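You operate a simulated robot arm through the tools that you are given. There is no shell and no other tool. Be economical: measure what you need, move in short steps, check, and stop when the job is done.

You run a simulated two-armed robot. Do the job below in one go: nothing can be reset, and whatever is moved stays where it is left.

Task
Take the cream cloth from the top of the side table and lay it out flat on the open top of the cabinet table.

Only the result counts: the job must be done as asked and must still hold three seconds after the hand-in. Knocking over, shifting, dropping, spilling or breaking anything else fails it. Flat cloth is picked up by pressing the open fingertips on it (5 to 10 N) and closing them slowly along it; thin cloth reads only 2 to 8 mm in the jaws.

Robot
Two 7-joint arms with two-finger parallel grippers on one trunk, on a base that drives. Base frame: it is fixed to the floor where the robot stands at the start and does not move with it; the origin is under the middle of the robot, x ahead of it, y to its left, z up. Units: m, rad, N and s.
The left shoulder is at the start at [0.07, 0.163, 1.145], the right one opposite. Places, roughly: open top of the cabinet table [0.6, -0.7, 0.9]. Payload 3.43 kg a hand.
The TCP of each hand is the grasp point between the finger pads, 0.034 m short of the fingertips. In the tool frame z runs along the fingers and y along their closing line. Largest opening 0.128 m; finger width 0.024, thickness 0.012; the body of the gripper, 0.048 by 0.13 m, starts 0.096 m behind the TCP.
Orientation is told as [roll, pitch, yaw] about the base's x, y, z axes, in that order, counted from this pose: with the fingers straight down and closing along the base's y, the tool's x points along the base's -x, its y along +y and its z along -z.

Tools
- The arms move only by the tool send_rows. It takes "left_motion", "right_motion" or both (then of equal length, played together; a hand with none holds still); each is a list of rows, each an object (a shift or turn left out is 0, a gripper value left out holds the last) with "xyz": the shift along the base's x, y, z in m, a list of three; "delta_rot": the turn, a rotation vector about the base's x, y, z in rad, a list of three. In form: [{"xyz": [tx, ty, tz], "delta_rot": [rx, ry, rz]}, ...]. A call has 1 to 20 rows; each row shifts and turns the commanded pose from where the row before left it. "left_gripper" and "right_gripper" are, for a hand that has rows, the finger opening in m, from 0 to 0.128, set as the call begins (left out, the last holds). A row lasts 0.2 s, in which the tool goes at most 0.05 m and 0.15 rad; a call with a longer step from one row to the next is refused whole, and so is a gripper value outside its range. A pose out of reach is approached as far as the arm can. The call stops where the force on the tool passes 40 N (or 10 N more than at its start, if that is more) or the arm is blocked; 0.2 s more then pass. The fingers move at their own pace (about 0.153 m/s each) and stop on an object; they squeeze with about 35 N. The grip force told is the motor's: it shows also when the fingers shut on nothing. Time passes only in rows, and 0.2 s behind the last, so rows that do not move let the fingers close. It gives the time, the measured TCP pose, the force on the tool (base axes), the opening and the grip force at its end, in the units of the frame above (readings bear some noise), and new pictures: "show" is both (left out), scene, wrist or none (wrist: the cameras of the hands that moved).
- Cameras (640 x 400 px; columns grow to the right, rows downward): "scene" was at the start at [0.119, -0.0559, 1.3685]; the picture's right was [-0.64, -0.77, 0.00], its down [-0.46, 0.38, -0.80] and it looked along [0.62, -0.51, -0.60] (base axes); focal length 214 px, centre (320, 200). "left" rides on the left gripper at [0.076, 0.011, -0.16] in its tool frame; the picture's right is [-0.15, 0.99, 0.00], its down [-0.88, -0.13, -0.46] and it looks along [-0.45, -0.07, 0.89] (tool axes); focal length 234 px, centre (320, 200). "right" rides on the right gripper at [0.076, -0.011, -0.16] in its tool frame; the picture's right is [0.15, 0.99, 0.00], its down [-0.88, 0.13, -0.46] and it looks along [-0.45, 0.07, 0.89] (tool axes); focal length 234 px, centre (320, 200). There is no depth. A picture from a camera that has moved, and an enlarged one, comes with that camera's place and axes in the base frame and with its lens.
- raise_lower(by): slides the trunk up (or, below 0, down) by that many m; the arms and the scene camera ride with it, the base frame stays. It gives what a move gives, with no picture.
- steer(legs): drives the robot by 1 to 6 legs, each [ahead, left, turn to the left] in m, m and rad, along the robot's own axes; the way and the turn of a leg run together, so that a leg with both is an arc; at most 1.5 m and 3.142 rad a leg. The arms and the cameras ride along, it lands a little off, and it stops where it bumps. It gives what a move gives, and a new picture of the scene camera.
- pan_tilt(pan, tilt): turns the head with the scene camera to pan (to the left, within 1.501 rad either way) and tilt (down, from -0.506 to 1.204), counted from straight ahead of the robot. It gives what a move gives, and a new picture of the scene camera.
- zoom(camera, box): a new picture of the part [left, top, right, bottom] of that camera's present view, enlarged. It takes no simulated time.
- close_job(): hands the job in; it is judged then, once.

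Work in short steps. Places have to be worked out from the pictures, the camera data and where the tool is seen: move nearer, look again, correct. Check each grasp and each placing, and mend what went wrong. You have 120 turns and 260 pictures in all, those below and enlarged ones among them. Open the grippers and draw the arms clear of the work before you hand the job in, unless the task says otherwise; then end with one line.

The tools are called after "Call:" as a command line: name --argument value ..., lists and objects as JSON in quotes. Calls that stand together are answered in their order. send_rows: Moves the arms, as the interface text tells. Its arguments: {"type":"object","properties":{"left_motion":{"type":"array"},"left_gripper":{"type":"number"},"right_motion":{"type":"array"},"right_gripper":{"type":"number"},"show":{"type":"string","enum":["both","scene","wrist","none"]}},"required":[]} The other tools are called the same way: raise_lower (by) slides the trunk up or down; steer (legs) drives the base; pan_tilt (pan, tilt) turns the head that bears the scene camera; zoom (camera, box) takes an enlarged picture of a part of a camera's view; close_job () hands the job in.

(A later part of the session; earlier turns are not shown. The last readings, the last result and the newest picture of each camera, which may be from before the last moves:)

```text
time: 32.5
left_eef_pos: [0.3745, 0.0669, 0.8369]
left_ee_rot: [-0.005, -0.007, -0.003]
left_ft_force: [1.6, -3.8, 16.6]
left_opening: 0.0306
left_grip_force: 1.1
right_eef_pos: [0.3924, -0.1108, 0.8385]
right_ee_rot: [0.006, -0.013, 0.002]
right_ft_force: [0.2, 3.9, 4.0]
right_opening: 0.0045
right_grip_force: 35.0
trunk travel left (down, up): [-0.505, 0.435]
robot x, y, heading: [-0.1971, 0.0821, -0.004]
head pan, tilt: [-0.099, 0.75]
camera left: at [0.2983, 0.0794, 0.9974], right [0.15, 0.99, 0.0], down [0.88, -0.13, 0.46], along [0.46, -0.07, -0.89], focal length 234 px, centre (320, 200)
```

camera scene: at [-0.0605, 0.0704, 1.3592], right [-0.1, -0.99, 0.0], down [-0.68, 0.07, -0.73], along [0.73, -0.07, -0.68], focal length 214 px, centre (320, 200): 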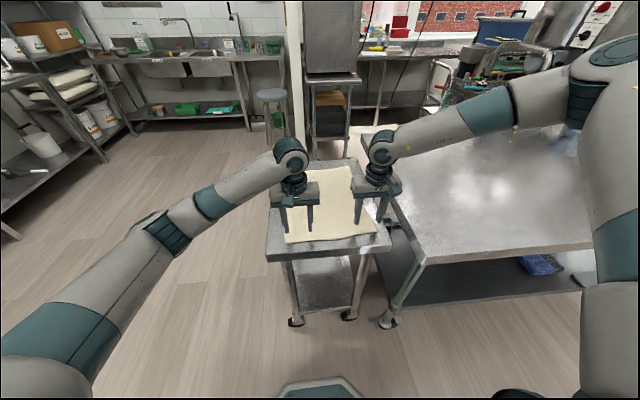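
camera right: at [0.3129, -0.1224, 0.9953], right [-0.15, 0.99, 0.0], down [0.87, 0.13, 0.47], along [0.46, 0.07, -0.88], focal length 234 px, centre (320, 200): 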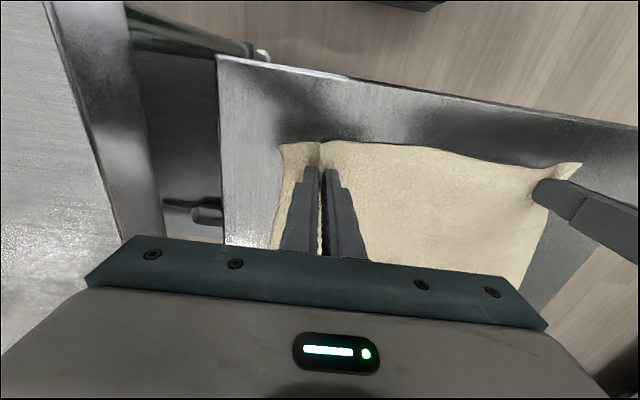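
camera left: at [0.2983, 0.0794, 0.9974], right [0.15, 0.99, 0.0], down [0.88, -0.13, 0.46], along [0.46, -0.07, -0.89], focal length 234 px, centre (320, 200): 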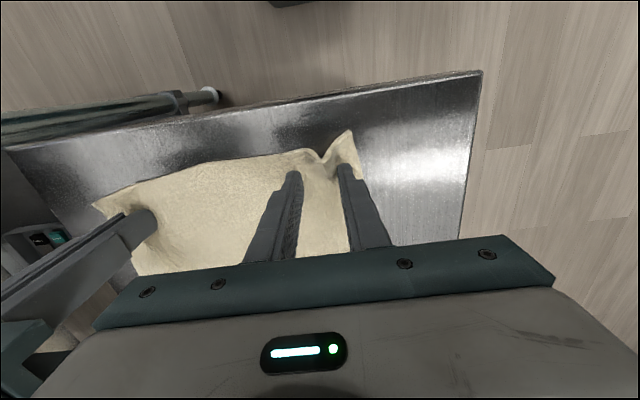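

A fold is forming between the left fingers. Ease 0.8 mm and finish closing.

Call:
send_rows --left_motion '[{"xyz": [0, 0, 0.0008]}, {}]' --left_gripper 0.02 --show "none"

Call:
send_rows --left_motion '[{"xyz": [0, 0, 0.0005]}, {}]' --left_gripper 0.01 --show "none"

Call:
send_rows --left_motion '[{}, {}, {}]' --left_gripper 0.0 --show "wrist"

```text
time: 33.1
left_eef_pos: [0.3753, 0.068, 0.8377]
left_ee_rot: [-0.003, -0.005, -0.002]
left_ft_force: [0.1, -0.1, 9.6]
left_opening: 0.0192
left_grip_force: 0.1
right_eef_pos: [0.3936, -0.1102, 0.8376]
right_ee_rot: [0.004, -0.013, 0.003]
right_ft_force: [-0.3, 0.9, 5.9]
right_opening: 0.0045
right_grip_force: 34.7
trunk travel left (down, up): [-0.505, 0.435]
robot x, y, heading: [-0.1927, 0.0782, 0.001]
head pan, tilt: [-0.099, 0.75]
```

```text
time: 33.7
left_eef_pos: [0.3762, 0.0676, 0.8387]
left_ee_rot: [-0.005, -0.007, -0.003]
left_ft_force: [-0.2, -1.9, 4.8]
left_opening: 0.0107
left_grip_force: 0.7
right_eef_pos: [0.3929, -0.1107, 0.8377]
right_ee_rot: [0.006, -0.012, 0.003]
right_ft_force: [-1.3, 1.3, 7.1]
right_opening: 0.0045
right_grip_force: 34.9
trunk travel left (down, up): [-0.505, 0.435]
robot x, y, heading: [-0.1913, 0.0786, -0.003]
head pan, tilt: [-0.099, 0.75]
```

```text
time: 34.5
left_eef_pos: [0.3766, 0.0674, 0.8392]
left_ee_rot: [-0.003, -0.008, -0.002]
left_ft_force: [1.1, -5.2, 2.8]
left_opening: 0.0039
left_grip_force: 34.7
right_eef_pos: [0.3924, -0.1112, 0.8375]
right_ee_rot: [0.007, -0.014, 0.005]
right_ft_force: [-2.6, 3.8, 7.7]
right_opening: 0.0045
right_grip_force: 35.0
trunk travel left (down, up): [-0.505, 0.435]
robot x, y, heading: [-0.1941, 0.0848, -0.003]
head pan, tilt: [-0.099, 0.75]
camera left: at [0.2989, 0.0799, 0.9986], right [0.15, 0.99, 0.0], down [0.88, -0.13, 0.46], along [0.46, -0.07, -0.89], focal length 234 px, centre (320, 200)
```

left: 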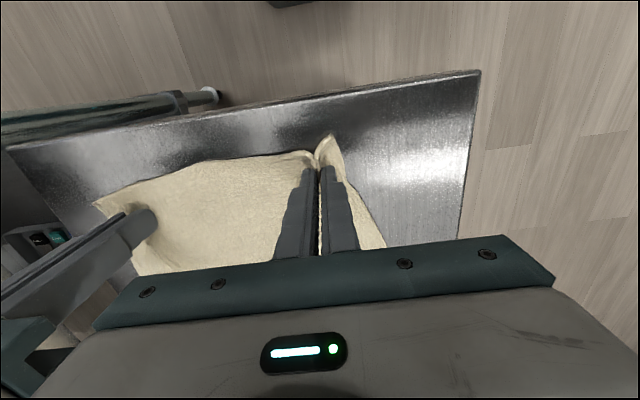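

Both hands hold cloth (3.9 and 4.5 mm). Lifting with the trunk, first a little to verify.

Call:
raise_lower --by 0.15

Call:
send_rows --left_motion '[{}]' --right_motion '[{}]' --show "both"

```text
time: 36.3
left_eef_pos: [0.377, 0.0671, 0.9869]
left_ee_rot: [-0.002, -0.005, -0.001]
left_ft_force: [0.2, -5.3, 0.1]
left_opening: 0.0041
left_grip_force: 35.1
right_eef_pos: [0.3926, -0.1109, 0.9858]
right_ee_rot: [0.007, -0.011, 0.002]
right_ft_force: [-0.4, 5.9, 0.2]
right_opening: 0.0048
right_grip_force: 34.7
trunk travel left (down, up): [-0.655, 0.285]
robot x, y, heading: [-0.1928, 0.0746, -0.002]
head pan, tilt: [-0.099, 0.75]
```

```text
time: 36.7
left_eef_pos: [0.3764, 0.0672, 0.9883]
left_ee_rot: [-0.004, -0.004, -0.002]
left_ft_force: [0.3, -5.0, 0.3]
left_opening: 0.004
left_grip_force: 35.0
right_eef_pos: [0.3929, -0.11, 0.9879]
right_ee_rot: [0.007, -0.009, 0.004]
right_ft_force: [0.4, 4.6, -0.7]
right_opening: 0.0044
right_grip_force: 35.1
trunk travel left (down, up): [-0.655, 0.285]
robot x, y, heading: [-0.1952, 0.0816, 0.002]
head pan, tilt: [-0.099, 0.75]
camera scene: at [-0.0601, 0.0707, 1.3891], right [-0.1, -0.99, 0.0], down [-0.68, 0.07, -0.73], along [0.73, -0.07, -0.68], focal length 214 px, centre (320, 200)
camera right: at [0.3145, -0.1227, 1.1443], right [-0.15, 0.99, 0.0], down [0.87, 0.13, 0.47], along [0.46, 0.07, -0.88], focal length 234 px, centre (320, 200)
camera left: at [0.2999, 0.0799, 1.148], right [0.15, 0.99, 0.0], down [0.88, -0.13, 0.46], along [0.46, -0.07, -0.89], focal length 234 px, centre (320, 200)
```

scene: 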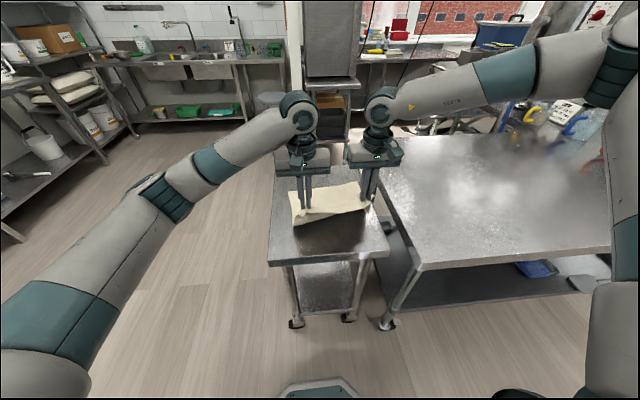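
right: 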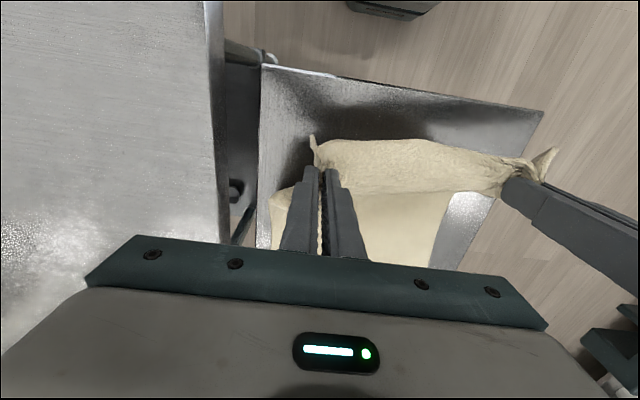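
left: 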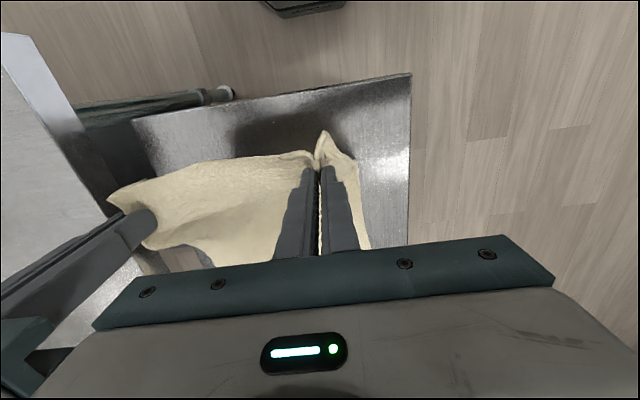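

The cloth comes up, taut between the hands (5 N side pull). Raise the trunk 0.28 more.

Call:
raise_lower --by 0.28

Call:
send_rows --left_motion '[{"xyz": [0, 0, 0.03]}, {"xyz": [0, 0, 0.03]}, {"xyz": [0, 0, 0.03]}, {"xyz": [0, 0, 0.03]}]' --right_motion '[{"xyz": [0, 0, 0.03]}, {"xyz": [0, 0, 0.03]}, {"xyz": [0, 0, 0.03]}, {"xyz": [0, 0, 0.03]}]' --show "scene"

```text
time: 39.5
left_eef_pos: [0.3766, 0.0668, 1.2675]
left_ee_rot: [-0.004, -0.006, -0.002]
left_ft_force: [-0.6, -4.1, -0.9]
left_opening: 0.0036
left_grip_force: 34.9
right_eef_pos: [0.3943, -0.1102, 1.266]
right_ee_rot: [0.006, -0.012, 0.005]
right_ft_force: [-0.8, 5.7, 0.2]
right_opening: 0.0043
right_grip_force: 34.8
trunk travel left (down, up): [-0.935, 0.005]
robot x, y, heading: [-0.1938, 0.0788, -0.002]
head pan, tilt: [-0.099, 0.75]
```

```text
time: 40.5
left_eef_pos: [0.3752, 0.0674, 1.3882]
left_ee_rot: [-0.003, -0.007, 0.0]
left_ft_force: [1.4, -3.7, -0.4]
left_opening: 0.004
left_grip_force: 34.2
right_eef_pos: [0.3905, -0.1096, 1.3875]
right_ee_rot: [0.004, -0.013, 0.003]
right_ft_force: [-0.7, 3.9, 0.3]
right_opening: 0.0046
right_grip_force: 34.9
trunk travel left (down, up): [-0.935, 0.005]
robot x, y, heading: [-0.1938, 0.0798, -0.006]
head pan, tilt: [-0.099, 0.75]
camera scene: at [-0.0617, 0.0707, 1.6692], right [-0.1, -0.99, 0.0], down [-0.68, 0.07, -0.73], along [0.73, -0.07, -0.68], focal length 214 px, centre (320, 200)
```

scene: 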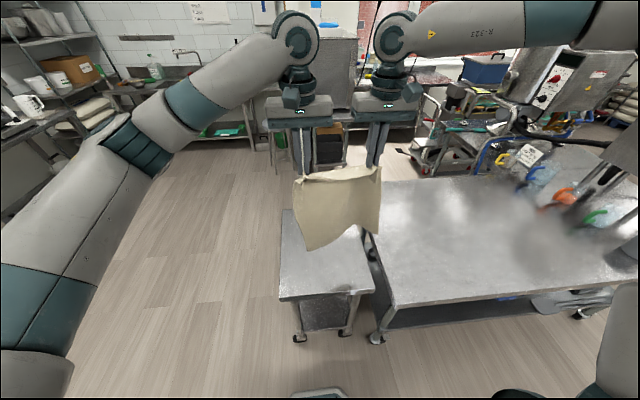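

The cloth hangs freely. Before sliding right, I look that way for obstacles.

Call:
pan_tilt --pan -0.9 --tilt 0.55

```text
time: 41.6
left_eef_pos: [0.3759, 0.0669, 1.3871]
left_ee_rot: [-0.002, -0.005, -0.005]
left_ft_force: [1.2, -5.4, -0.2]
left_opening: 0.0037
left_grip_force: 35.3
right_eef_pos: [0.3936, -0.1096, 1.3844]
right_ee_rot: [0.004, -0.009, 0.004]
right_ft_force: [-0.4, 3.6, 0.5]
right_opening: 0.0045
right_grip_force: 35.0
trunk travel left (down, up): [-0.935, 0.005]
robot x, y, heading: [-0.1968, 0.081, -0.003]
head pan, tilt: [-0.901, 0.55]
camera scene: at [-0.0864, 0.0086, 1.6865], right [-0.78, -0.62, 0.0], down [-0.32, 0.41, -0.85], along [0.53, -0.67, -0.52], focal length 214 px, centre (320, 200)
```

scene: 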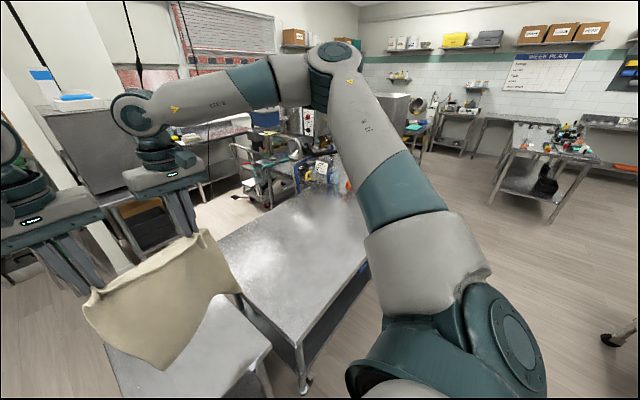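

The way right is clear, and the cloth's lowest point (~1.02) is above the cabinet top. Sliding the base right 0.6 m.

Call:
steer --legs '[[0, -0.3, 0], [0, -0.3, 0]]'

Call:
pan_tilt --pan -0.1 --tilt 0.75

```text
time: 45.3
left_eef_pos: [0.3752, -0.5279, 1.3863]
left_ee_rot: [-0.005, -0.006, -0.002]
left_ft_force: [1.4, -3.3, -0.2]
left_opening: 0.0038
left_grip_force: 34.7
right_eef_pos: [0.3914, -0.7034, 1.3856]
right_ee_rot: [0.003, -0.01, 0.006]
right_ft_force: [-0.6, 4.5, -0.1]
right_opening: 0.0046
right_grip_force: 35.0
trunk travel left (down, up): [-0.935, 0.005]
robot x, y, heading: [-0.1937, -0.5183, -0.002]
head pan, tilt: [-0.901, 0.55]
camera scene: at [-0.0879, -0.585, 1.6866], right [-0.78, -0.62, 0.0], down [-0.32, 0.41, -0.85], along [0.53, -0.67, -0.52], focal length 214 px, centre (320, 200)
```

scene: 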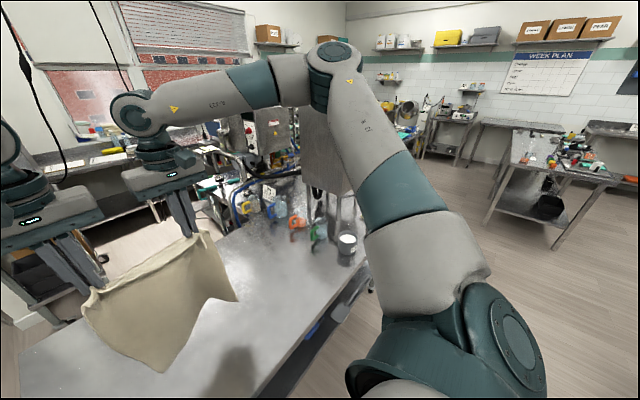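

```text
time: 46.4
left_eef_pos: [0.3754, -0.5296, 1.3874]
left_ee_rot: [-0.003, -0.005, -0.002]
left_ft_force: [-0.4, -3.2, -0.5]
left_opening: 0.0041
left_grip_force: 35.1
right_eef_pos: [0.392, -0.7056, 1.3865]
right_ee_rot: [0.005, -0.012, 0.006]
right_ft_force: [0.7, 3.4, -0.7]
right_opening: 0.0044
right_grip_force: 34.9
trunk travel left (down, up): [-0.935, 0.005]
robot x, y, heading: [-0.1959, -0.5156, -0.001]
head pan, tilt: [-0.099, 0.75]
camera scene: at [-0.0612, -0.525, 1.6691], right [-0.1, -0.99, 0.0], down [-0.68, 0.07, -0.73], along [0.73, -0.07, -0.68], focal length 214 px, centre (320, 200)
```

scene: 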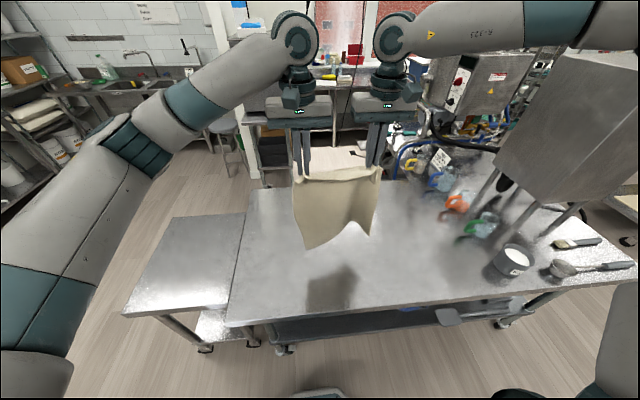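

The hanging cloth is over the free part of the cabinet top (bottles and cup are beyond y≈−1.15). To lay it outward within both arms' reach, I'll nudge the base 0.07 forward and 0.06 left.

Call:
steer --legs '[[0.07, 0.06, 0]]'

Call:
send_rows --left_motion '[{"xyz": [-0.025, -0.015, -0.01]}, {"xyz": [-0.025, -0.015, -0.01]}, {"xyz": [-0.025, -0.015, -0.01]}, {"xyz": [-0.015, -0.015, -0.01]}, {}]' --right_motion '[{"xyz": [-0.025, -0.018, -0.01]}, {"xyz": [-0.025, -0.018, -0.01]}, {"xyz": [-0.025, -0.018, -0.01]}, {"xyz": [-0.028, -0.018, -0.01]}, {}]' --show "both"

```text
time: 47.6
left_eef_pos: [0.4382, -0.4772, 1.3903]
left_ee_rot: [0.001, -0.01, -0.008]
left_ft_force: [-0.8, -4.5, -1.0]
left_opening: 0.0041
left_grip_force: 34.8
right_eef_pos: [0.4548, -0.6541, 1.3874]
right_ee_rot: [0.01, -0.016, -0.001]
right_ft_force: [-0.5, 3.3, 0.2]
right_opening: 0.0046
right_grip_force: 34.8
trunk travel left (down, up): [-0.935, 0.005]
robot x, y, heading: [-0.1271, -0.4591, -0.006]
head pan, tilt: [-0.099, 0.75]
camera scene: at [0.0009, -0.4728, 1.6698], right [-0.11, -0.99, 0.0], down [-0.68, 0.07, -0.73], along [0.73, -0.07, -0.68], focal length 214 px, centre (320, 200)
```

scene: 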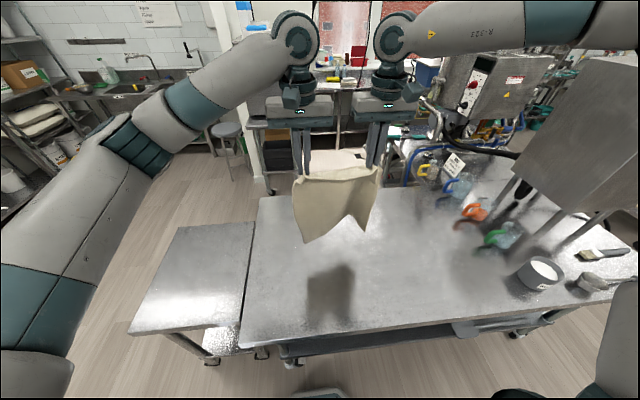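

```text
time: 48.8
left_eef_pos: [0.3515, -0.5346, 1.3489]
left_ee_rot: [-0.005, -0.006, -0.01]
left_ft_force: [0.6, -21.3, 0.2]
left_opening: 0.0042
left_grip_force: 35.0
right_eef_pos: [0.3569, -0.7206, 1.3472]
right_ee_rot: [0.009, -0.014, 0.0]
right_ft_force: [-0.6, 20.9, 0.3]
right_opening: 0.0046
right_grip_force: 35.6
trunk travel left (down, up): [-0.935, 0.005]
robot x, y, heading: [-0.1283, -0.4599, -0.004]
head pan, tilt: [-0.099, 0.75]
camera scene: at [0.0062, -0.4679, 1.6693], right [-0.11, -0.99, 0.0], down [-0.68, 0.07, -0.73], along [0.73, -0.08, -0.68], focal length 214 px, centre (320, 200)
camera right: at [0.2759, -0.7331, 1.5032], right [-0.15, 0.99, 0.01], down [0.87, 0.13, 0.47], along [0.46, 0.07, -0.88], focal length 234 px, centre (320, 200)
camera left: at [0.2745, -0.5213, 1.5083], right [0.15, 0.99, 0.0], down [0.88, -0.14, 0.46], along [0.46, -0.07, -0.89], focal length 234 px, centre (320, 200)
```

scene: 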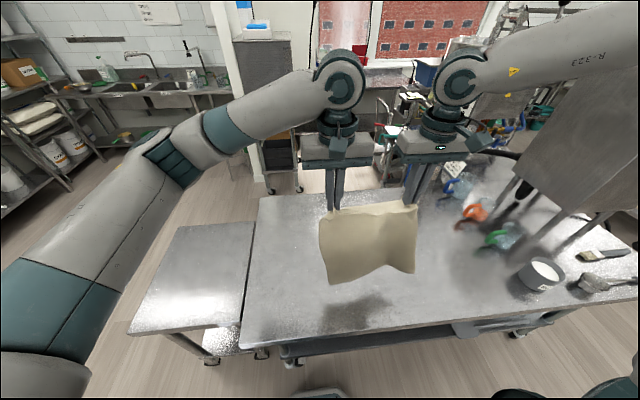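
right: 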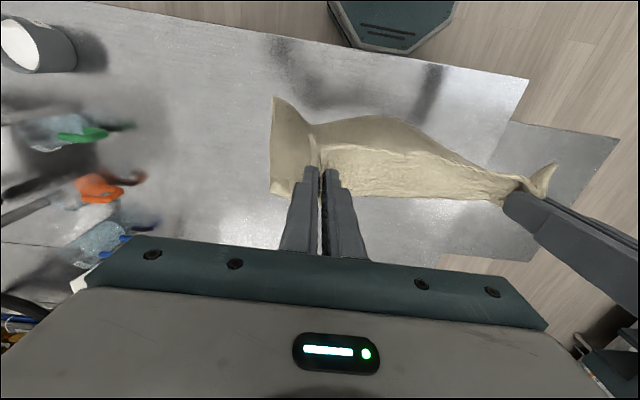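
left: 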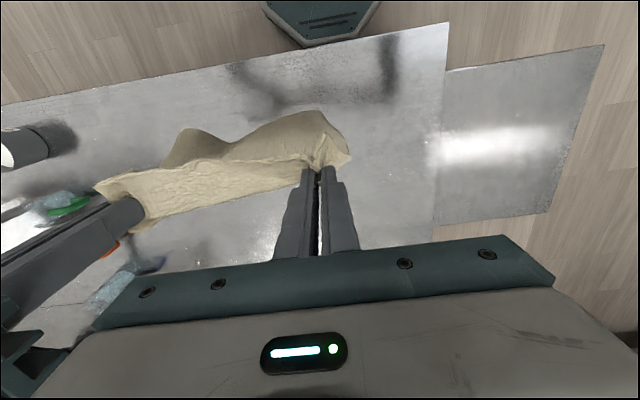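

The cloth bottom is at z≈0.925, just above the cabinet top. Before laying I swap trunk height for arm height (arms up 0.2, trunk down 0.2), move the hands back to x≈0.31, and relax the side pull (21 N) a bit.

Call:
send_rows --left_motion '[{"xyz": [-0.01, 0, 0.04]}, {"xyz": [-0.01, 0, 0.04]}, {"xyz": [-0.01, -0.002, 0.04]}, {"xyz": [-0.01, -0.002, 0.04]}, {"xyz": [-0.002, 0, 0.04]}]' --right_motion '[{"xyz": [-0.01, 0, 0.04]}, {"xyz": [-0.01, 0, 0.04]}, {"xyz": [-0.01, 0.002, 0.04]}, {"xyz": [-0.01, 0.002, 0.04]}, {"xyz": [-0.007, 0, 0.04]}]' --show "none"

Call:
raise_lower --by -0.2

Call:
send_rows --left_motion '[{}]' --right_motion '[{}]' --show "scene"

```text
time: 50.0
left_eef_pos: [0.308, -0.5359, 1.5455]
left_ee_rot: [-0.004, -0.01, -0.009]
left_ft_force: [-0.7, -8.4, -0.2]
left_opening: 0.0038
left_grip_force: 34.9
right_eef_pos: [0.3046, -0.7165, 1.5463]
right_ee_rot: [0.005, -0.014, 0.001]
right_ft_force: [-0.1, 7.9, -0.8]
right_opening: 0.0048
right_grip_force: 35.0
trunk travel left (down, up): [-0.935, 0.005]
robot x, y, heading: [-0.126, -0.4577, -0.004]
head pan, tilt: [-0.099, 0.75]
```

```text
time: 52.1
left_eef_pos: [0.3124, -0.5377, 1.344]
left_ee_rot: [-0.003, -0.005, -0.005]
left_ft_force: [-1.4, -6.9, 0.1]
left_opening: 0.0038
left_grip_force: 34.9
right_eef_pos: [0.3083, -0.7159, 1.3465]
right_ee_rot: [0.006, -0.012, -0.001]
right_ft_force: [0.4, 6.6, -0.3]
right_opening: 0.0048
right_grip_force: 34.9
trunk travel left (down, up): [-0.735, 0.205]
robot x, y, heading: [-0.1269, -0.4576, -0.005]
head pan, tilt: [-0.099, 0.75]
```

```text
time: 52.5
left_eef_pos: [0.3129, -0.5367, 1.344]
left_ee_rot: [-0.003, -0.005, -0.007]
left_ft_force: [-0.8, -7.1, -0.3]
left_opening: 0.004
left_grip_force: 35.0
right_eef_pos: [0.3087, -0.717, 1.3455]
right_ee_rot: [0.008, -0.012, -0.002]
right_ft_force: [0.0, 6.8, -0.1]
right_opening: 0.0046
right_grip_force: 35.4
trunk travel left (down, up): [-0.735, 0.205]
robot x, y, heading: [-0.1256, -0.4558, -0.004]
head pan, tilt: [-0.099, 0.75]
camera scene: at [0.0081, -0.4666, 1.4691], right [-0.11, -0.99, 0.0], down [-0.68, 0.07, -0.73], along [0.73, -0.08, -0.68], focal length 214 px, centre (320, 200)
```

scene: 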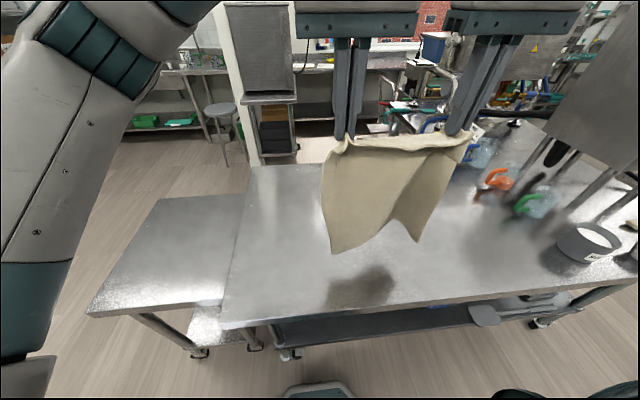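

Lower straight down ~0.07 and look at where the bottom edge meets the table.

Call:
send_rows --left_motion '[{"xyz": [0, 0, -0.02]}, {"xyz": [0, 0, -0.02]}, {"xyz": [0, 0, -0.02]}, {"xyz": [0, 0, -0.01]}, {}]' --right_motion '[{"xyz": [0, 0, -0.02]}, {"xyz": [0, 0, -0.02]}, {"xyz": [0, 0, -0.02]}, {"xyz": [0, 0, -0.01]}, {}]' --show "both"

```text
time: 53.7
left_eef_pos: [0.3133, -0.537, 1.2746]
left_ee_rot: [-0.005, -0.005, -0.006]
left_ft_force: [-1.4, -8.4, -0.4]
left_opening: 0.0039
left_grip_force: 35.5
right_eef_pos: [0.308, -0.7168, 1.2758]
right_ee_rot: [0.008, -0.012, 0.0]
right_ft_force: [0.6, 7.8, -0.3]
right_opening: 0.0048
right_grip_force: 35.4
trunk travel left (down, up): [-0.735, 0.205]
robot x, y, heading: [-0.1233, -0.4593, -0.005]
head pan, tilt: [-0.099, 0.75]
camera scene: at [0.0077, -0.4667, 1.4692], right [-0.11, -0.99, 0.0], down [-0.68, 0.07, -0.73], along [0.73, -0.08, -0.68], focal length 214 px, centre (320, 200)
camera right: at [0.2291, -0.7286, 1.4332], right [-0.15, 0.99, 0.01], down [0.88, 0.13, 0.47], along [0.46, 0.07, -0.88], focal length 234 px, centre (320, 200)
camera left: at [0.2365, -0.5228, 1.4353], right [0.15, 0.99, 0.0], down [0.88, -0.13, 0.46], along [0.46, -0.07, -0.89], focal length 234 px, centre (320, 200)
```

scene: 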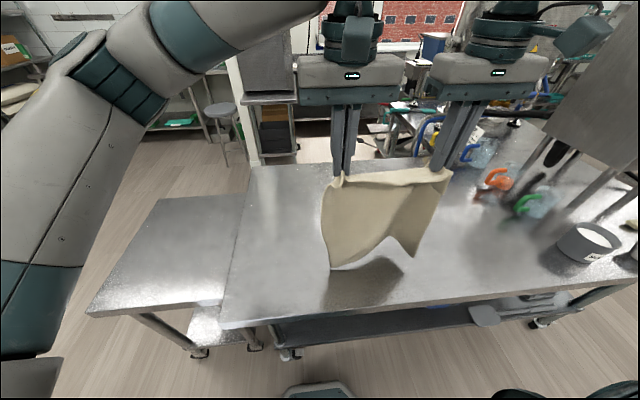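
right: 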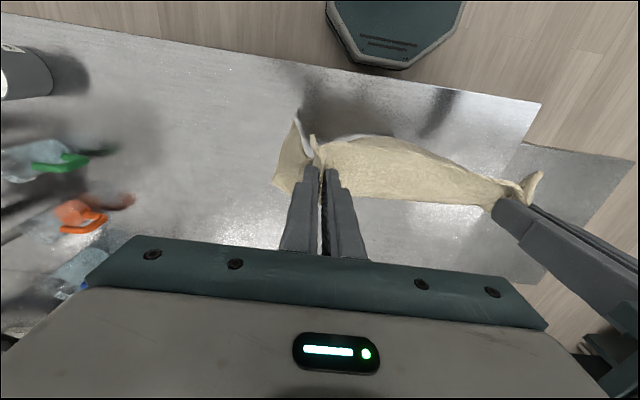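
left: 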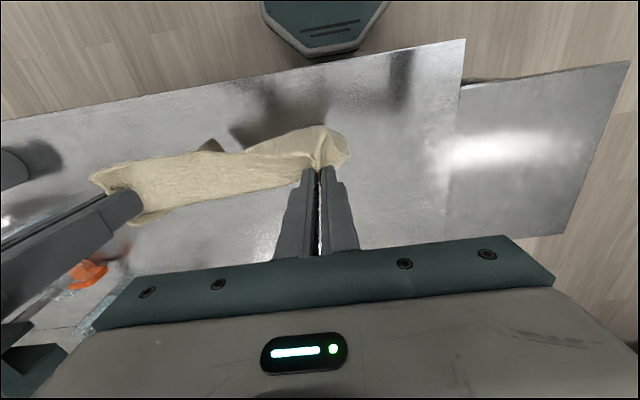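

The bottom-left corner is touching the table now. Starting the lay-down arc outward (+x) while descending.

Call:
send_rows --left_motion '[{"xyz": [0.025, 0, -0.0055]}, {"xyz": [0.025, 0, -0.0055]}, {"xyz": [0.025, 0, -0.01]}, {"xyz": [0.025, 0, -0.01]}, {"xyz": [0.02, 0, -0.01]}, {"xyz": [0.02, 0, -0.01]}, {"xyz": [0.0225, 0, -0.015]}, {"xyz": [0.0225, 0, -0.015]}, {"xyz": [0.0175, 0, -0.015]}, {"xyz": [0.0175, 0, -0.015]}, {}]' --right_motion '[{"xyz": [0.025, 0, -0.0055]}, {"xyz": [0.025, 0, -0.0055]}, {"xyz": [0.025, 0, -0.01]}, {"xyz": [0.025, 0, -0.01]}, {"xyz": [0.02, 0, -0.01]}, {"xyz": [0.02, 0, -0.01]}, {"xyz": [0.0225, 0, -0.015]}, {"xyz": [0.0225, 0, -0.015]}, {"xyz": [0.0175, 0, -0.015]}, {"xyz": [0.0175, 0, -0.015]}, {}]' --show "both"

```text
time: 56.1
left_eef_pos: [0.5314, -0.5384, 1.163]
left_ee_rot: [-0.002, -0.008, -0.008]
left_ft_force: [0.5, -3.8, -0.1]
left_opening: 0.0039
left_grip_force: 35.1
right_eef_pos: [0.5286, -0.7159, 1.1646]
right_ee_rot: [0.008, -0.012, 0.001]
right_ft_force: [-0.2, 2.9, 0.2]
right_opening: 0.0044
right_grip_force: 34.6
trunk travel left (down, up): [-0.735, 0.205]
robot x, y, heading: [-0.1259, -0.4547, -0.005]
head pan, tilt: [-0.099, 0.75]
camera scene: at [0.007, -0.4664, 1.4692], right [-0.11, -0.99, 0.0], down [-0.68, 0.07, -0.73], along [0.73, -0.08, -0.68], focal length 214 px, centre (320, 200)
camera right: at [0.4489, -0.7273, 1.322], right [-0.15, 0.99, 0.0], down [0.87, 0.13, 0.47], along [0.46, 0.07, -0.88], focal length 234 px, centre (320, 200)
camera left: at [0.4542, -0.5242, 1.3236], right [0.15, 0.99, 0.0], down [0.88, -0.14, 0.46], along [0.46, -0.07, -0.89], focal length 234 px, centre (320, 200)
```

scene: 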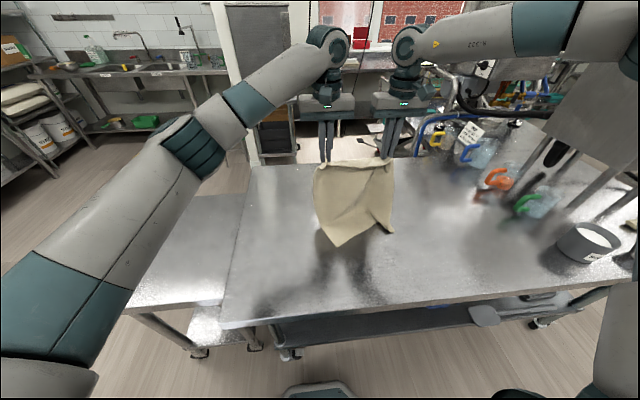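
right: 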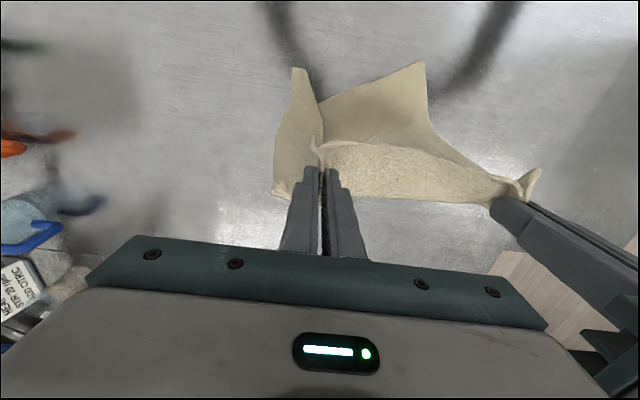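
left: 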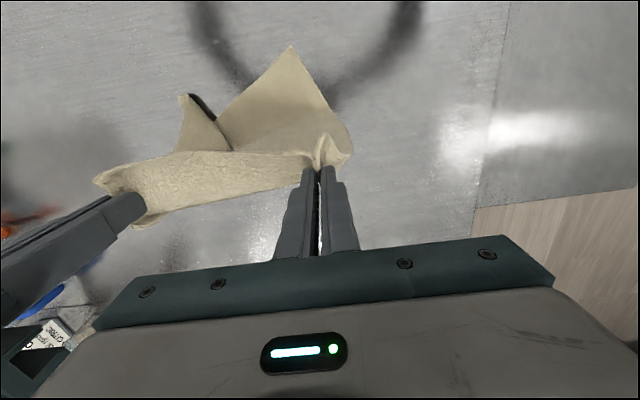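

The light bottom edge dragged along about 8 cm, so the end point would exceed reach. I'll lift a bit, back up, and repeat with a steeper descent.

Call:
send_rows --left_motion '[{"xyz": [-0.02, 0, 0.04]}, {"xyz": [-0.025, 0, 0.04]}, {"xyz": [-0.035, 0, 0.03]}, {"xyz": [-0.04, 0, 0.01]}, {"xyz": [-0.04, 0, 0]}, {"xyz": [-0.04, 0, 0]}, {"xyz": [-0.02, 0, 0]}, {}, {}]' --right_motion '[{"xyz": [-0.02, 0, 0.04]}, {"xyz": [-0.025, 0, 0.04]}, {"xyz": [-0.035, 0, 0.03]}, {"xyz": [-0.04, 0, 0.01]}, {"xyz": [-0.04, 0, 0]}, {"xyz": [-0.04, 0, 0]}, {"xyz": [-0.02, 0, 0]}, {}, {}]' --show "scene"

```text
time: 58.1
left_eef_pos: [0.3132, -0.5375, 1.2845]
left_ee_rot: [-0.003, -0.007, -0.007]
left_ft_force: [0.0, -8.8, -0.8]
left_opening: 0.0041
left_grip_force: 35.0
right_eef_pos: [0.3092, -0.7169, 1.285]
right_ee_rot: [0.008, -0.011, 0.0]
right_ft_force: [0.3, 7.2, -1.2]
right_opening: 0.0043
right_grip_force: 35.0
trunk travel left (down, up): [-0.735, 0.205]
robot x, y, heading: [-0.1301, -0.4516, -0.005]
head pan, tilt: [-0.099, 0.75]
camera scene: at [0.0076, -0.4668, 1.4692], right [-0.11, -0.99, 0.0], down [-0.68, 0.07, -0.73], along [0.73, -0.08, -0.68], focal length 214 px, centre (320, 200)
```

scene: 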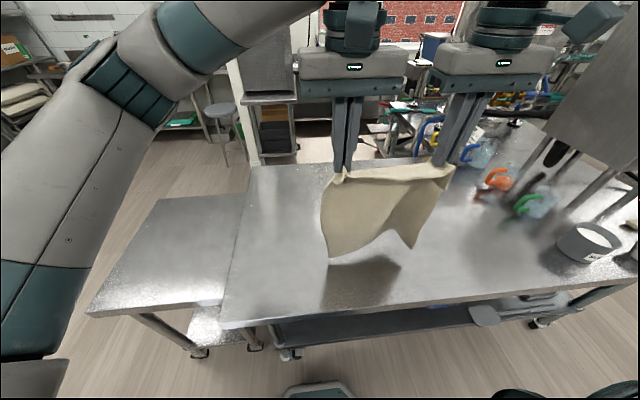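

The bottom edge hangs slightly ahead of the hands (x≈0.36). I'll back the hands 5 cm more and then lay down along an arc.

Call:
send_rows --left_motion '[{"xyz": [-0.02, 0, 0]}, {"xyz": [-0.03, 0, 0]}, {}, {}, {"xyz": [0.01, 0, -0.02]}, {"xyz": [0.025, 0, -0.01]}, {"xyz": [0.025, 0, -0.01]}, {"xyz": [0.025, 0, -0.01]}, {"xyz": [0.025, 0, -0.015]}, {"xyz": [0.025, 0, -0.015]}, {"xyz": [0.022, 0, -0.015]}, {"xyz": [0.022, 0, -0.015]}, {"xyz": [0.02, 0, -0.018]}, {"xyz": [0.02, 0, -0.018]}, {"xyz": [0.018, 0, -0.018]}, {"xyz": [0.018, 0, -0.018]}]' --right_motion '[{"xyz": [-0.02, 0, 0]}, {"xyz": [-0.03, 0, 0]}, {}, {}, {"xyz": [0.01, 0, -0.02]}, {"xyz": [0.025, 0, -0.01]}, {"xyz": [0.025, 0, -0.01]}, {"xyz": [0.025, 0, -0.01]}, {"xyz": [0.025, 0, -0.015]}, {"xyz": [0.025, 0, -0.015]}, {"xyz": [0.022, 0, -0.015]}, {"xyz": [0.022, 0, -0.015]}, {"xyz": [0.02, 0, -0.018]}, {"xyz": [0.02, 0, -0.018]}, {"xyz": [0.018, 0, -0.018]}, {"xyz": [0.018, 0, -0.018]}]' --show "both"

```text
time: 61.5
left_eef_pos: [0.5197, -0.5361, 1.1018]
left_ee_rot: [-0.002, -0.004, -0.009]
left_ft_force: [0.3, -7.4, 0.1]
left_opening: 0.0041
left_grip_force: 35.2
right_eef_pos: [0.5157, -0.7163, 1.1024]
right_ee_rot: [0.007, -0.012, 0.001]
right_ft_force: [0.2, 7.8, -0.8]
right_opening: 0.0049
right_grip_force: 35.0
trunk travel left (down, up): [-0.735, 0.205]
robot x, y, heading: [-0.1233, -0.4536, -0.0]
head pan, tilt: [-0.099, 0.75]
camera scene: at [0.0103, -0.4671, 1.469], right [-0.11, -0.99, 0.0], down [-0.68, 0.07, -0.73], along [0.73, -0.08, -0.68], focal length 214 px, centre (320, 200)
camera right: at [0.4359, -0.7284, 1.2593], right [-0.15, 0.99, 0.01], down [0.88, 0.13, 0.47], along [0.46, 0.07, -0.89], focal length 234 px, centre (320, 200)
camera left: at [0.4431, -0.5235, 1.2603], right [0.15, 0.99, 0.0], down [0.88, -0.14, 0.46], along [0.45, -0.07, -0.89], focal length 234 px, centre (320, 200)
```

scene: 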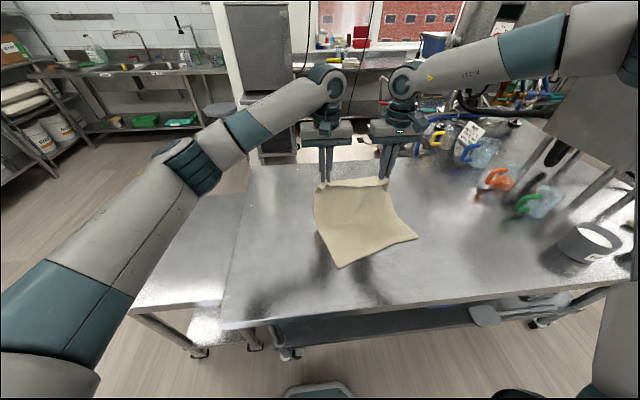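
right: 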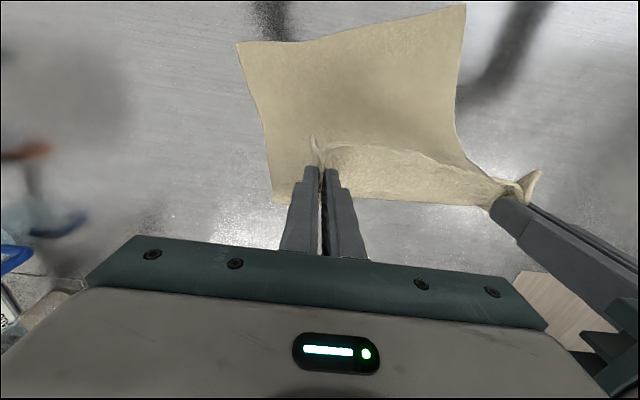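
left: 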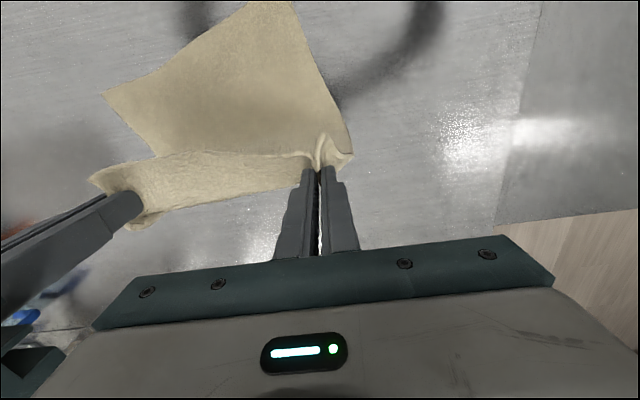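

Excellent: the lower part has spread out flat, with its near edge at x≈0.33–0.41. Finish the lay-down, hands to x≈0.68–0.70 and nearly to the table.

Call:
send_rows --left_motion '[{"xyz": [0.025, 0.001, -0.012]}, {"xyz": [0.022, 0.001, -0.013]}, {"xyz": [0.02, 0.001, -0.014]}, {"xyz": [0.018, 0.001, -0.016]}, {"xyz": [0.016, 0.001, -0.017]}, {"xyz": [0.015, 0.001, -0.018]}, {"xyz": [0.013, 0.001, -0.018]}, {"xyz": [0.011, 0.001, -0.016]}, {"xyz": [0.01, 0.001, -0.016]}, {"xyz": [0.008, 0.001, -0.01]}]' --right_motion '[{"xyz": [0.028, 0.001, -0.012]}, {"xyz": [0.025, 0.001, -0.013]}, {"xyz": [0.023, 0.001, -0.014]}, {"xyz": [0.02, 0.001, -0.016]}, {"xyz": [0.018, 0.001, -0.017]}, {"xyz": [0.017, 0.001, -0.018]}, {"xyz": [0.015, 0.001, -0.018]}, {"xyz": [0.013, 0.001, -0.016]}, {"xyz": [0.012, 0.001, -0.016]}, {"xyz": [0.01, 0.001, -0.01]}]' --show "both"

```text
time: 62.6
left_eef_pos: [0.5979, -0.5447, 1.0473]
left_ee_rot: [-0.02, -0.003, -0.023]
left_ft_force: [-2.5, -19.7, 1.2]
left_opening: 0.0043
left_grip_force: 35.3
right_eef_pos: [0.5723, -0.7294, 1.0617]
right_ee_rot: [0.023, -0.016, 0.007]
right_ft_force: [2.9, 18.5, -2.7]
right_opening: 0.0046
right_grip_force: 34.9
right hand out of reach, approached as far as the arm can: row 2, 3, 4, 5
trunk travel left (down, up): [-0.735, 0.205]
robot x, y, heading: [-0.1232, -0.4562, -0.005]
head pan, tilt: [-0.099, 0.75]
stopped in row 5 (right hand): the force on the tool passed its limit (the readings are from after the stop); the commanded pose is now the measured one
camera scene: at [0.0099, -0.4676, 1.4689], right [-0.11, -0.99, 0.0], down [-0.68, 0.07, -0.73], along [0.73, -0.08, -0.68], focal length 214 px, centre (320, 200)
camera right: at [0.4923, -0.7439, 1.2186], right [-0.15, 0.99, 0.02], down [0.87, 0.13, 0.47], along [0.46, 0.09, -0.88], focal length 234 px, centre (320, 200)
camera left: at [0.5208, -0.5276, 1.208], right [0.17, 0.99, -0.02], down [0.88, -0.14, 0.46], along [0.45, -0.1, -0.89], focal length 234 px, centre (320, 200)
```

scene: 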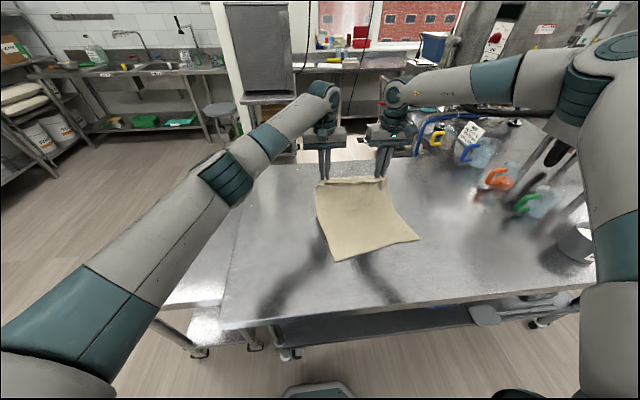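
right: 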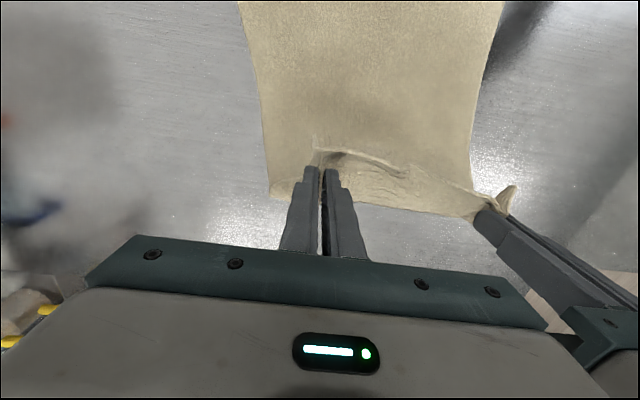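
left: 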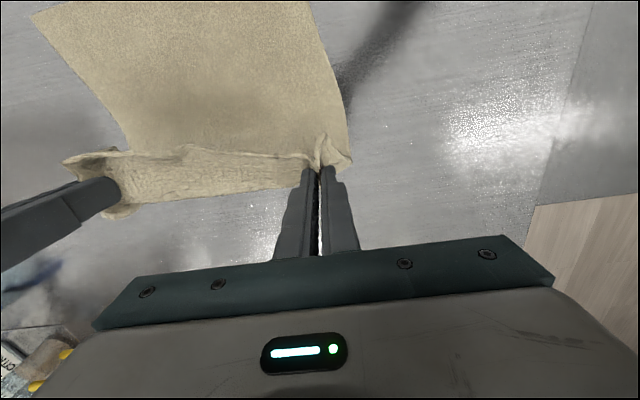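

The right arm ran out of reach at x≈0.57 with the fingers vertical. I'll tilt both hands (fingers pointing outward ~25°), which relieves the wrist, re-level the two hands, then continue.

Call:
send_rows --left_motion '[{"xyz": [-0.015, -0.002, 0.005], "delta_rot": [0.018, 0, 0.02]}, {"delta_rot": [0, -0.1, 0]}, {"delta_rot": [0, -0.1, 0]}, {"delta_rot": [0, -0.1, 0]}, {"delta_rot": [0, -0.1, 0]}]' --right_motion '[{"xyz": [-0.005, 0.003, -0.005], "delta_rot": [-0.02, 0, 0]}, {"delta_rot": [0, -0.1, 0]}, {"delta_rot": [0, -0.1, 0]}, {"delta_rot": [0, -0.1, 0]}, {"delta_rot": [0, -0.1, 0]}]' --show "none"

```text
time: 63.8
left_eef_pos: [0.5824, -0.5421, 1.0538]
left_ee_rot: [0.001, -0.408, 0.002]
left_ft_force: [-1.7, -20.2, 1.1]
left_opening: 0.004
left_grip_force: 35.0
right_eef_pos: [0.5649, -0.7281, 1.0577]
right_ee_rot: [-0.003, -0.418, 0.006]
right_ft_force: [1.2, 20.7, -1.9]
right_opening: 0.0045
right_grip_force: 34.8
trunk travel left (down, up): [-0.735, 0.205]
robot x, y, heading: [-0.1268, -0.4559, -0.008]
head pan, tilt: [-0.099, 0.75]
```

Tilting worked. Now continue outward and down with the tilted hands, easing the side tension slightly.

Call:
send_rows --left_motion '[{"xyz": [0.008, -0.002, -0.01]}, {"xyz": [0.012, -0.002, -0.012]}, {"xyz": [0.012, 0, -0.014]}, {"xyz": [0.012, 0, -0.015]}, {"xyz": [0.012, 0, -0.015]}]' --right_motion '[{"xyz": [0.014, 0.002, -0.01]}, {"xyz": [0.018, 0.002, -0.012]}, {"xyz": [0.015, 0, -0.014]}, {"xyz": [0.014, 0, -0.015]}, {"xyz": [0.013, 0, -0.015]}]' --show "both"

```text
time: 65.0
left_eef_pos: [0.6379, -0.5499, 0.9875]
left_ee_rot: [-0.001, -0.408, 0.0]
left_ft_force: [-0.7, -24.7, 1.9]
left_opening: 0.0046
left_grip_force: 35.0
right_eef_pos: [0.6219, -0.7344, 1.0029]
right_ee_rot: [-0.001, -0.419, 0.007]
right_ft_force: [1.3, 24.5, -3.0]
right_opening: 0.005
right_grip_force: 34.9
right hand out of reach, approached as far as the arm can: row 4, 5
trunk travel left (down, up): [-0.735, 0.205]
robot x, y, heading: [-0.1228, -0.4572, -0.004]
head pan, tilt: [-0.099, 0.75]
camera scene: at [0.0078, -0.4671, 1.4692], right [-0.11, -0.99, 0.0], down [-0.68, 0.07, -0.73], along [0.73, -0.08, -0.68], focal length 214 px, centre (320, 200)
camera right: at [0.4871, -0.7469, 1.1167], right [-0.14, 0.99, -0.06], down [0.62, 0.13, 0.77], along [0.77, 0.07, -0.63], focal length 234 px, centre (320, 200)
camera left: at [0.5037, -0.5369, 1.105], right [0.14, 0.99, 0.06], down [0.63, -0.13, 0.77], along [0.77, -0.07, -0.64], focal length 234 px, centre (320, 200)
```

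scene: 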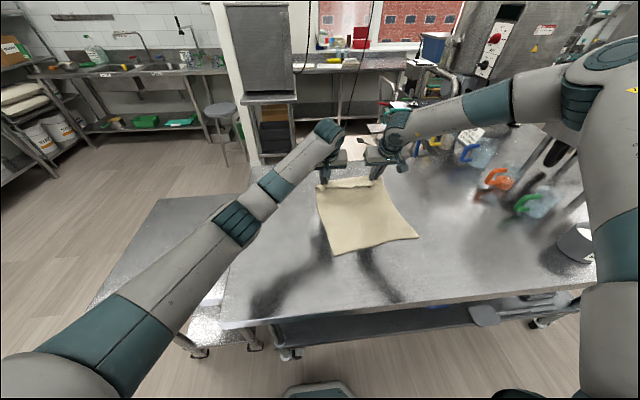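
right: 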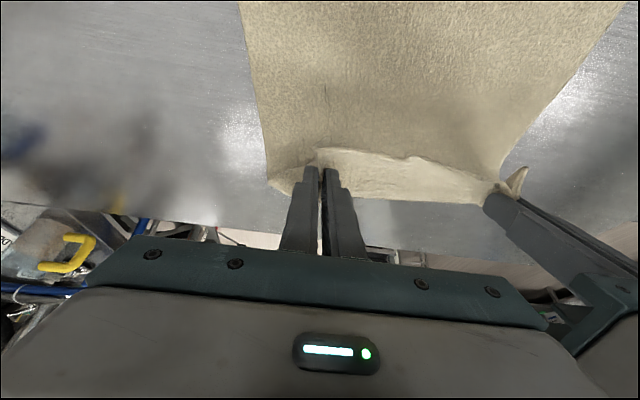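
left: 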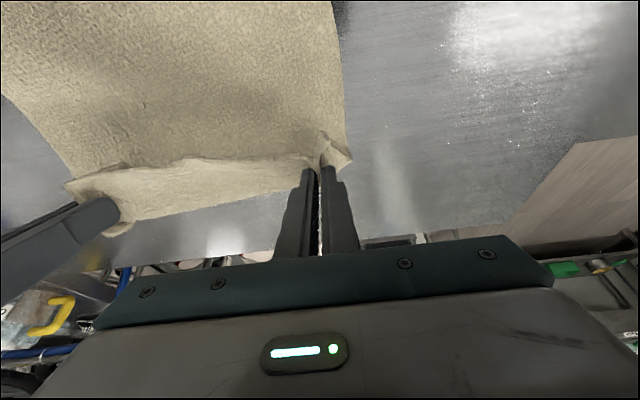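

Close: hands are ~6 cm above the table but the right is at its limit again. Tilt both another 0.35 rad and ease tension before continuing.

Call:
send_rows --left_motion '[{"xyz": [-0.003, -0.003, 0.003], "delta_rot": [0, -0.12, 0]}, {"xyz": [-0.003, -0.001, 0.003], "delta_rot": [0, -0.12, 0]}, {"delta_rot": [0, -0.12, 0]}, {}]' --right_motion '[{"delta_rot": [0, -0.12, 0]}, {"delta_rot": [0, -0.12, 0]}, {"delta_rot": [0, -0.12, 0]}, {"xyz": [0, 0.003, 0]}]' --show "none"

Call:
send_rows --left_motion '[{"xyz": [0.008, 0, -0.006]}, {"xyz": [0.01, 0, -0.008]}, {"xyz": [0.01, 0, -0.008]}, {"xyz": [0.01, 0, -0.008]}]' --right_motion '[{"xyz": [0.012, 0.001, -0.008]}, {"xyz": [0.012, 0, -0.01]}, {"xyz": [0.012, 0, -0.01]}, {"xyz": [0.012, 0, -0.01]}]' --show "none"

```text
time: 66.0
left_eef_pos: [0.6319, -0.5488, 0.9941]
left_ee_rot: [-0.002, -0.766, 0.007]
left_ft_force: [-0.1, -18.7, 1.5]
left_opening: 0.0041
left_grip_force: 35.0
right_eef_pos: [0.6239, -0.733, 1.0019]
right_ee_rot: [-0.008, -0.778, 0.008]
right_ft_force: [1.1, 19.6, -2.0]
right_opening: 0.0042
right_grip_force: 35.0
trunk travel left (down, up): [-0.735, 0.205]
robot x, y, heading: [-0.1279, -0.4591, -0.007]
head pan, tilt: [-0.099, 0.75]
```

```text
time: 67.0
left_eef_pos: [0.6652, -0.5593, 0.968]
left_ee_rot: [-0.018, -0.769, 0.001]
left_ft_force: [-1.2, -15.2, 1.6]
left_opening: 0.0039
left_grip_force: 35.4
right_eef_pos: [0.6473, -0.7411, 0.9885]
right_ee_rot: [0.01, -0.775, 0.015]
right_ft_force: [2.0, 14.6, -2.8]
right_opening: 0.0042
right_grip_force: 35.2
right hand out of reach, approached as far as the arm can: row 2, 3, 4
trunk travel left (down, up): [-0.735, 0.205]
robot x, y, heading: [-0.1269, -0.4571, -0.001]
head pan, tilt: [-0.099, 0.75]
stopped in row 4 (right hand): the force on the tool passed its limit (the readings are from after the stop); the commanded pose is now the measured one
```

The right hand is at x≈0.65, its limit. I'll lay the far edge down here; remaining slack can be pulled out from the near edge, which is well within reach.

Call:
send_rows --left_motion '[{"xyz": [0, 0, -0.005]}, {"xyz": [-0.003, 0, -0.007]}, {"xyz": [0, 0, -0.008]}, {"xyz": [0, 0, -0.005]}, {"xyz": [0, 0, -0.004]}]' --right_motion '[{"xyz": [-0.006, 0.002, -0.01]}, {"xyz": [-0.004, 0.001, -0.012]}, {"xyz": [0, 0, -0.01]}, {"xyz": [0, 0, -0.008]}, {"xyz": [0, 0, -0.006]}]' --show "both"

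```text
time: 68.0
left_eef_pos: [0.6616, -0.5654, 0.9459]
left_ee_rot: [-0.031, -0.768, 0.001]
left_ft_force: [-3.1, -15.1, 1.8]
left_opening: 0.004
left_grip_force: 34.8
right_eef_pos: [0.6257, -0.7452, 0.9674]
right_ee_rot: [0.017, -0.776, 0.018]
right_ft_force: [2.8, 15.5, -2.0]
right_opening: 0.0048
right_grip_force: 34.6
right hand out of reach, approached as far as the arm can: row 1, 2, 3, 4, 5
trunk travel left (down, up): [-0.735, 0.205]
robot x, y, heading: [-0.1274, -0.4549, -0.008]
head pan, tilt: [-0.099, 0.75]
stopped in row 5 (right hand): the force on the tool passed its limit (the readings are from after the stop); the commanded pose is now the measured one
camera scene: at [0.0078, -0.467, 1.4691], right [-0.11, -0.99, 0.0], down [-0.68, 0.07, -0.73], along [0.73, -0.08, -0.68], focal length 214 px, centre (320, 200)
camera right: at [0.4594, -0.7626, 1.0275], right [-0.13, 0.99, -0.09], down [0.31, 0.13, 0.94], along [0.94, 0.1, -0.32], focal length 234 px, centre (320, 200)
camera left: at [0.4953, -0.5487, 1.0084], right [0.13, 0.99, 0.08], down [0.31, -0.12, 0.94], along [0.94, -0.09, -0.32], focal length 234 px, centre (320, 200)
```

scene: 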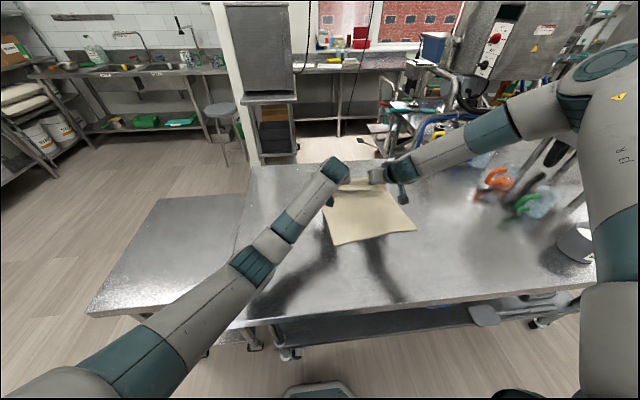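
right: 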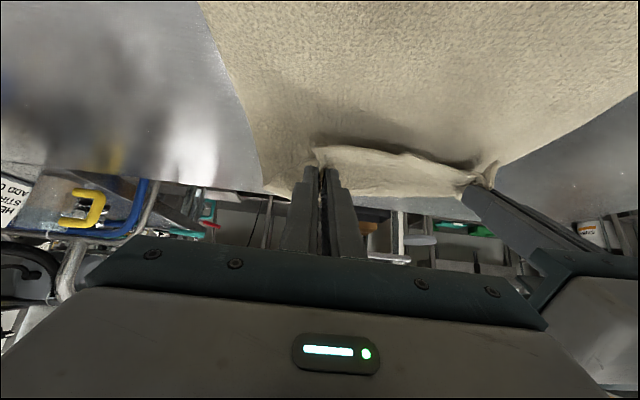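
left: 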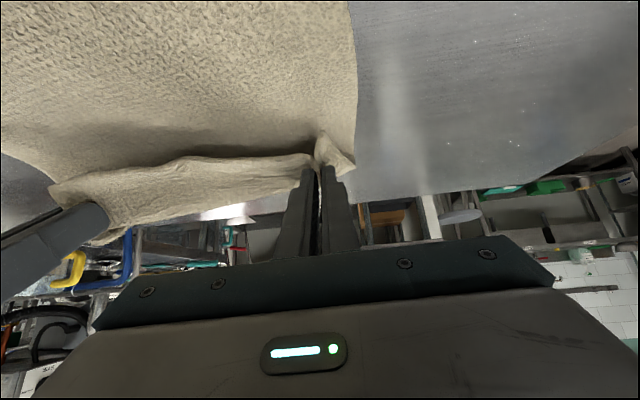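

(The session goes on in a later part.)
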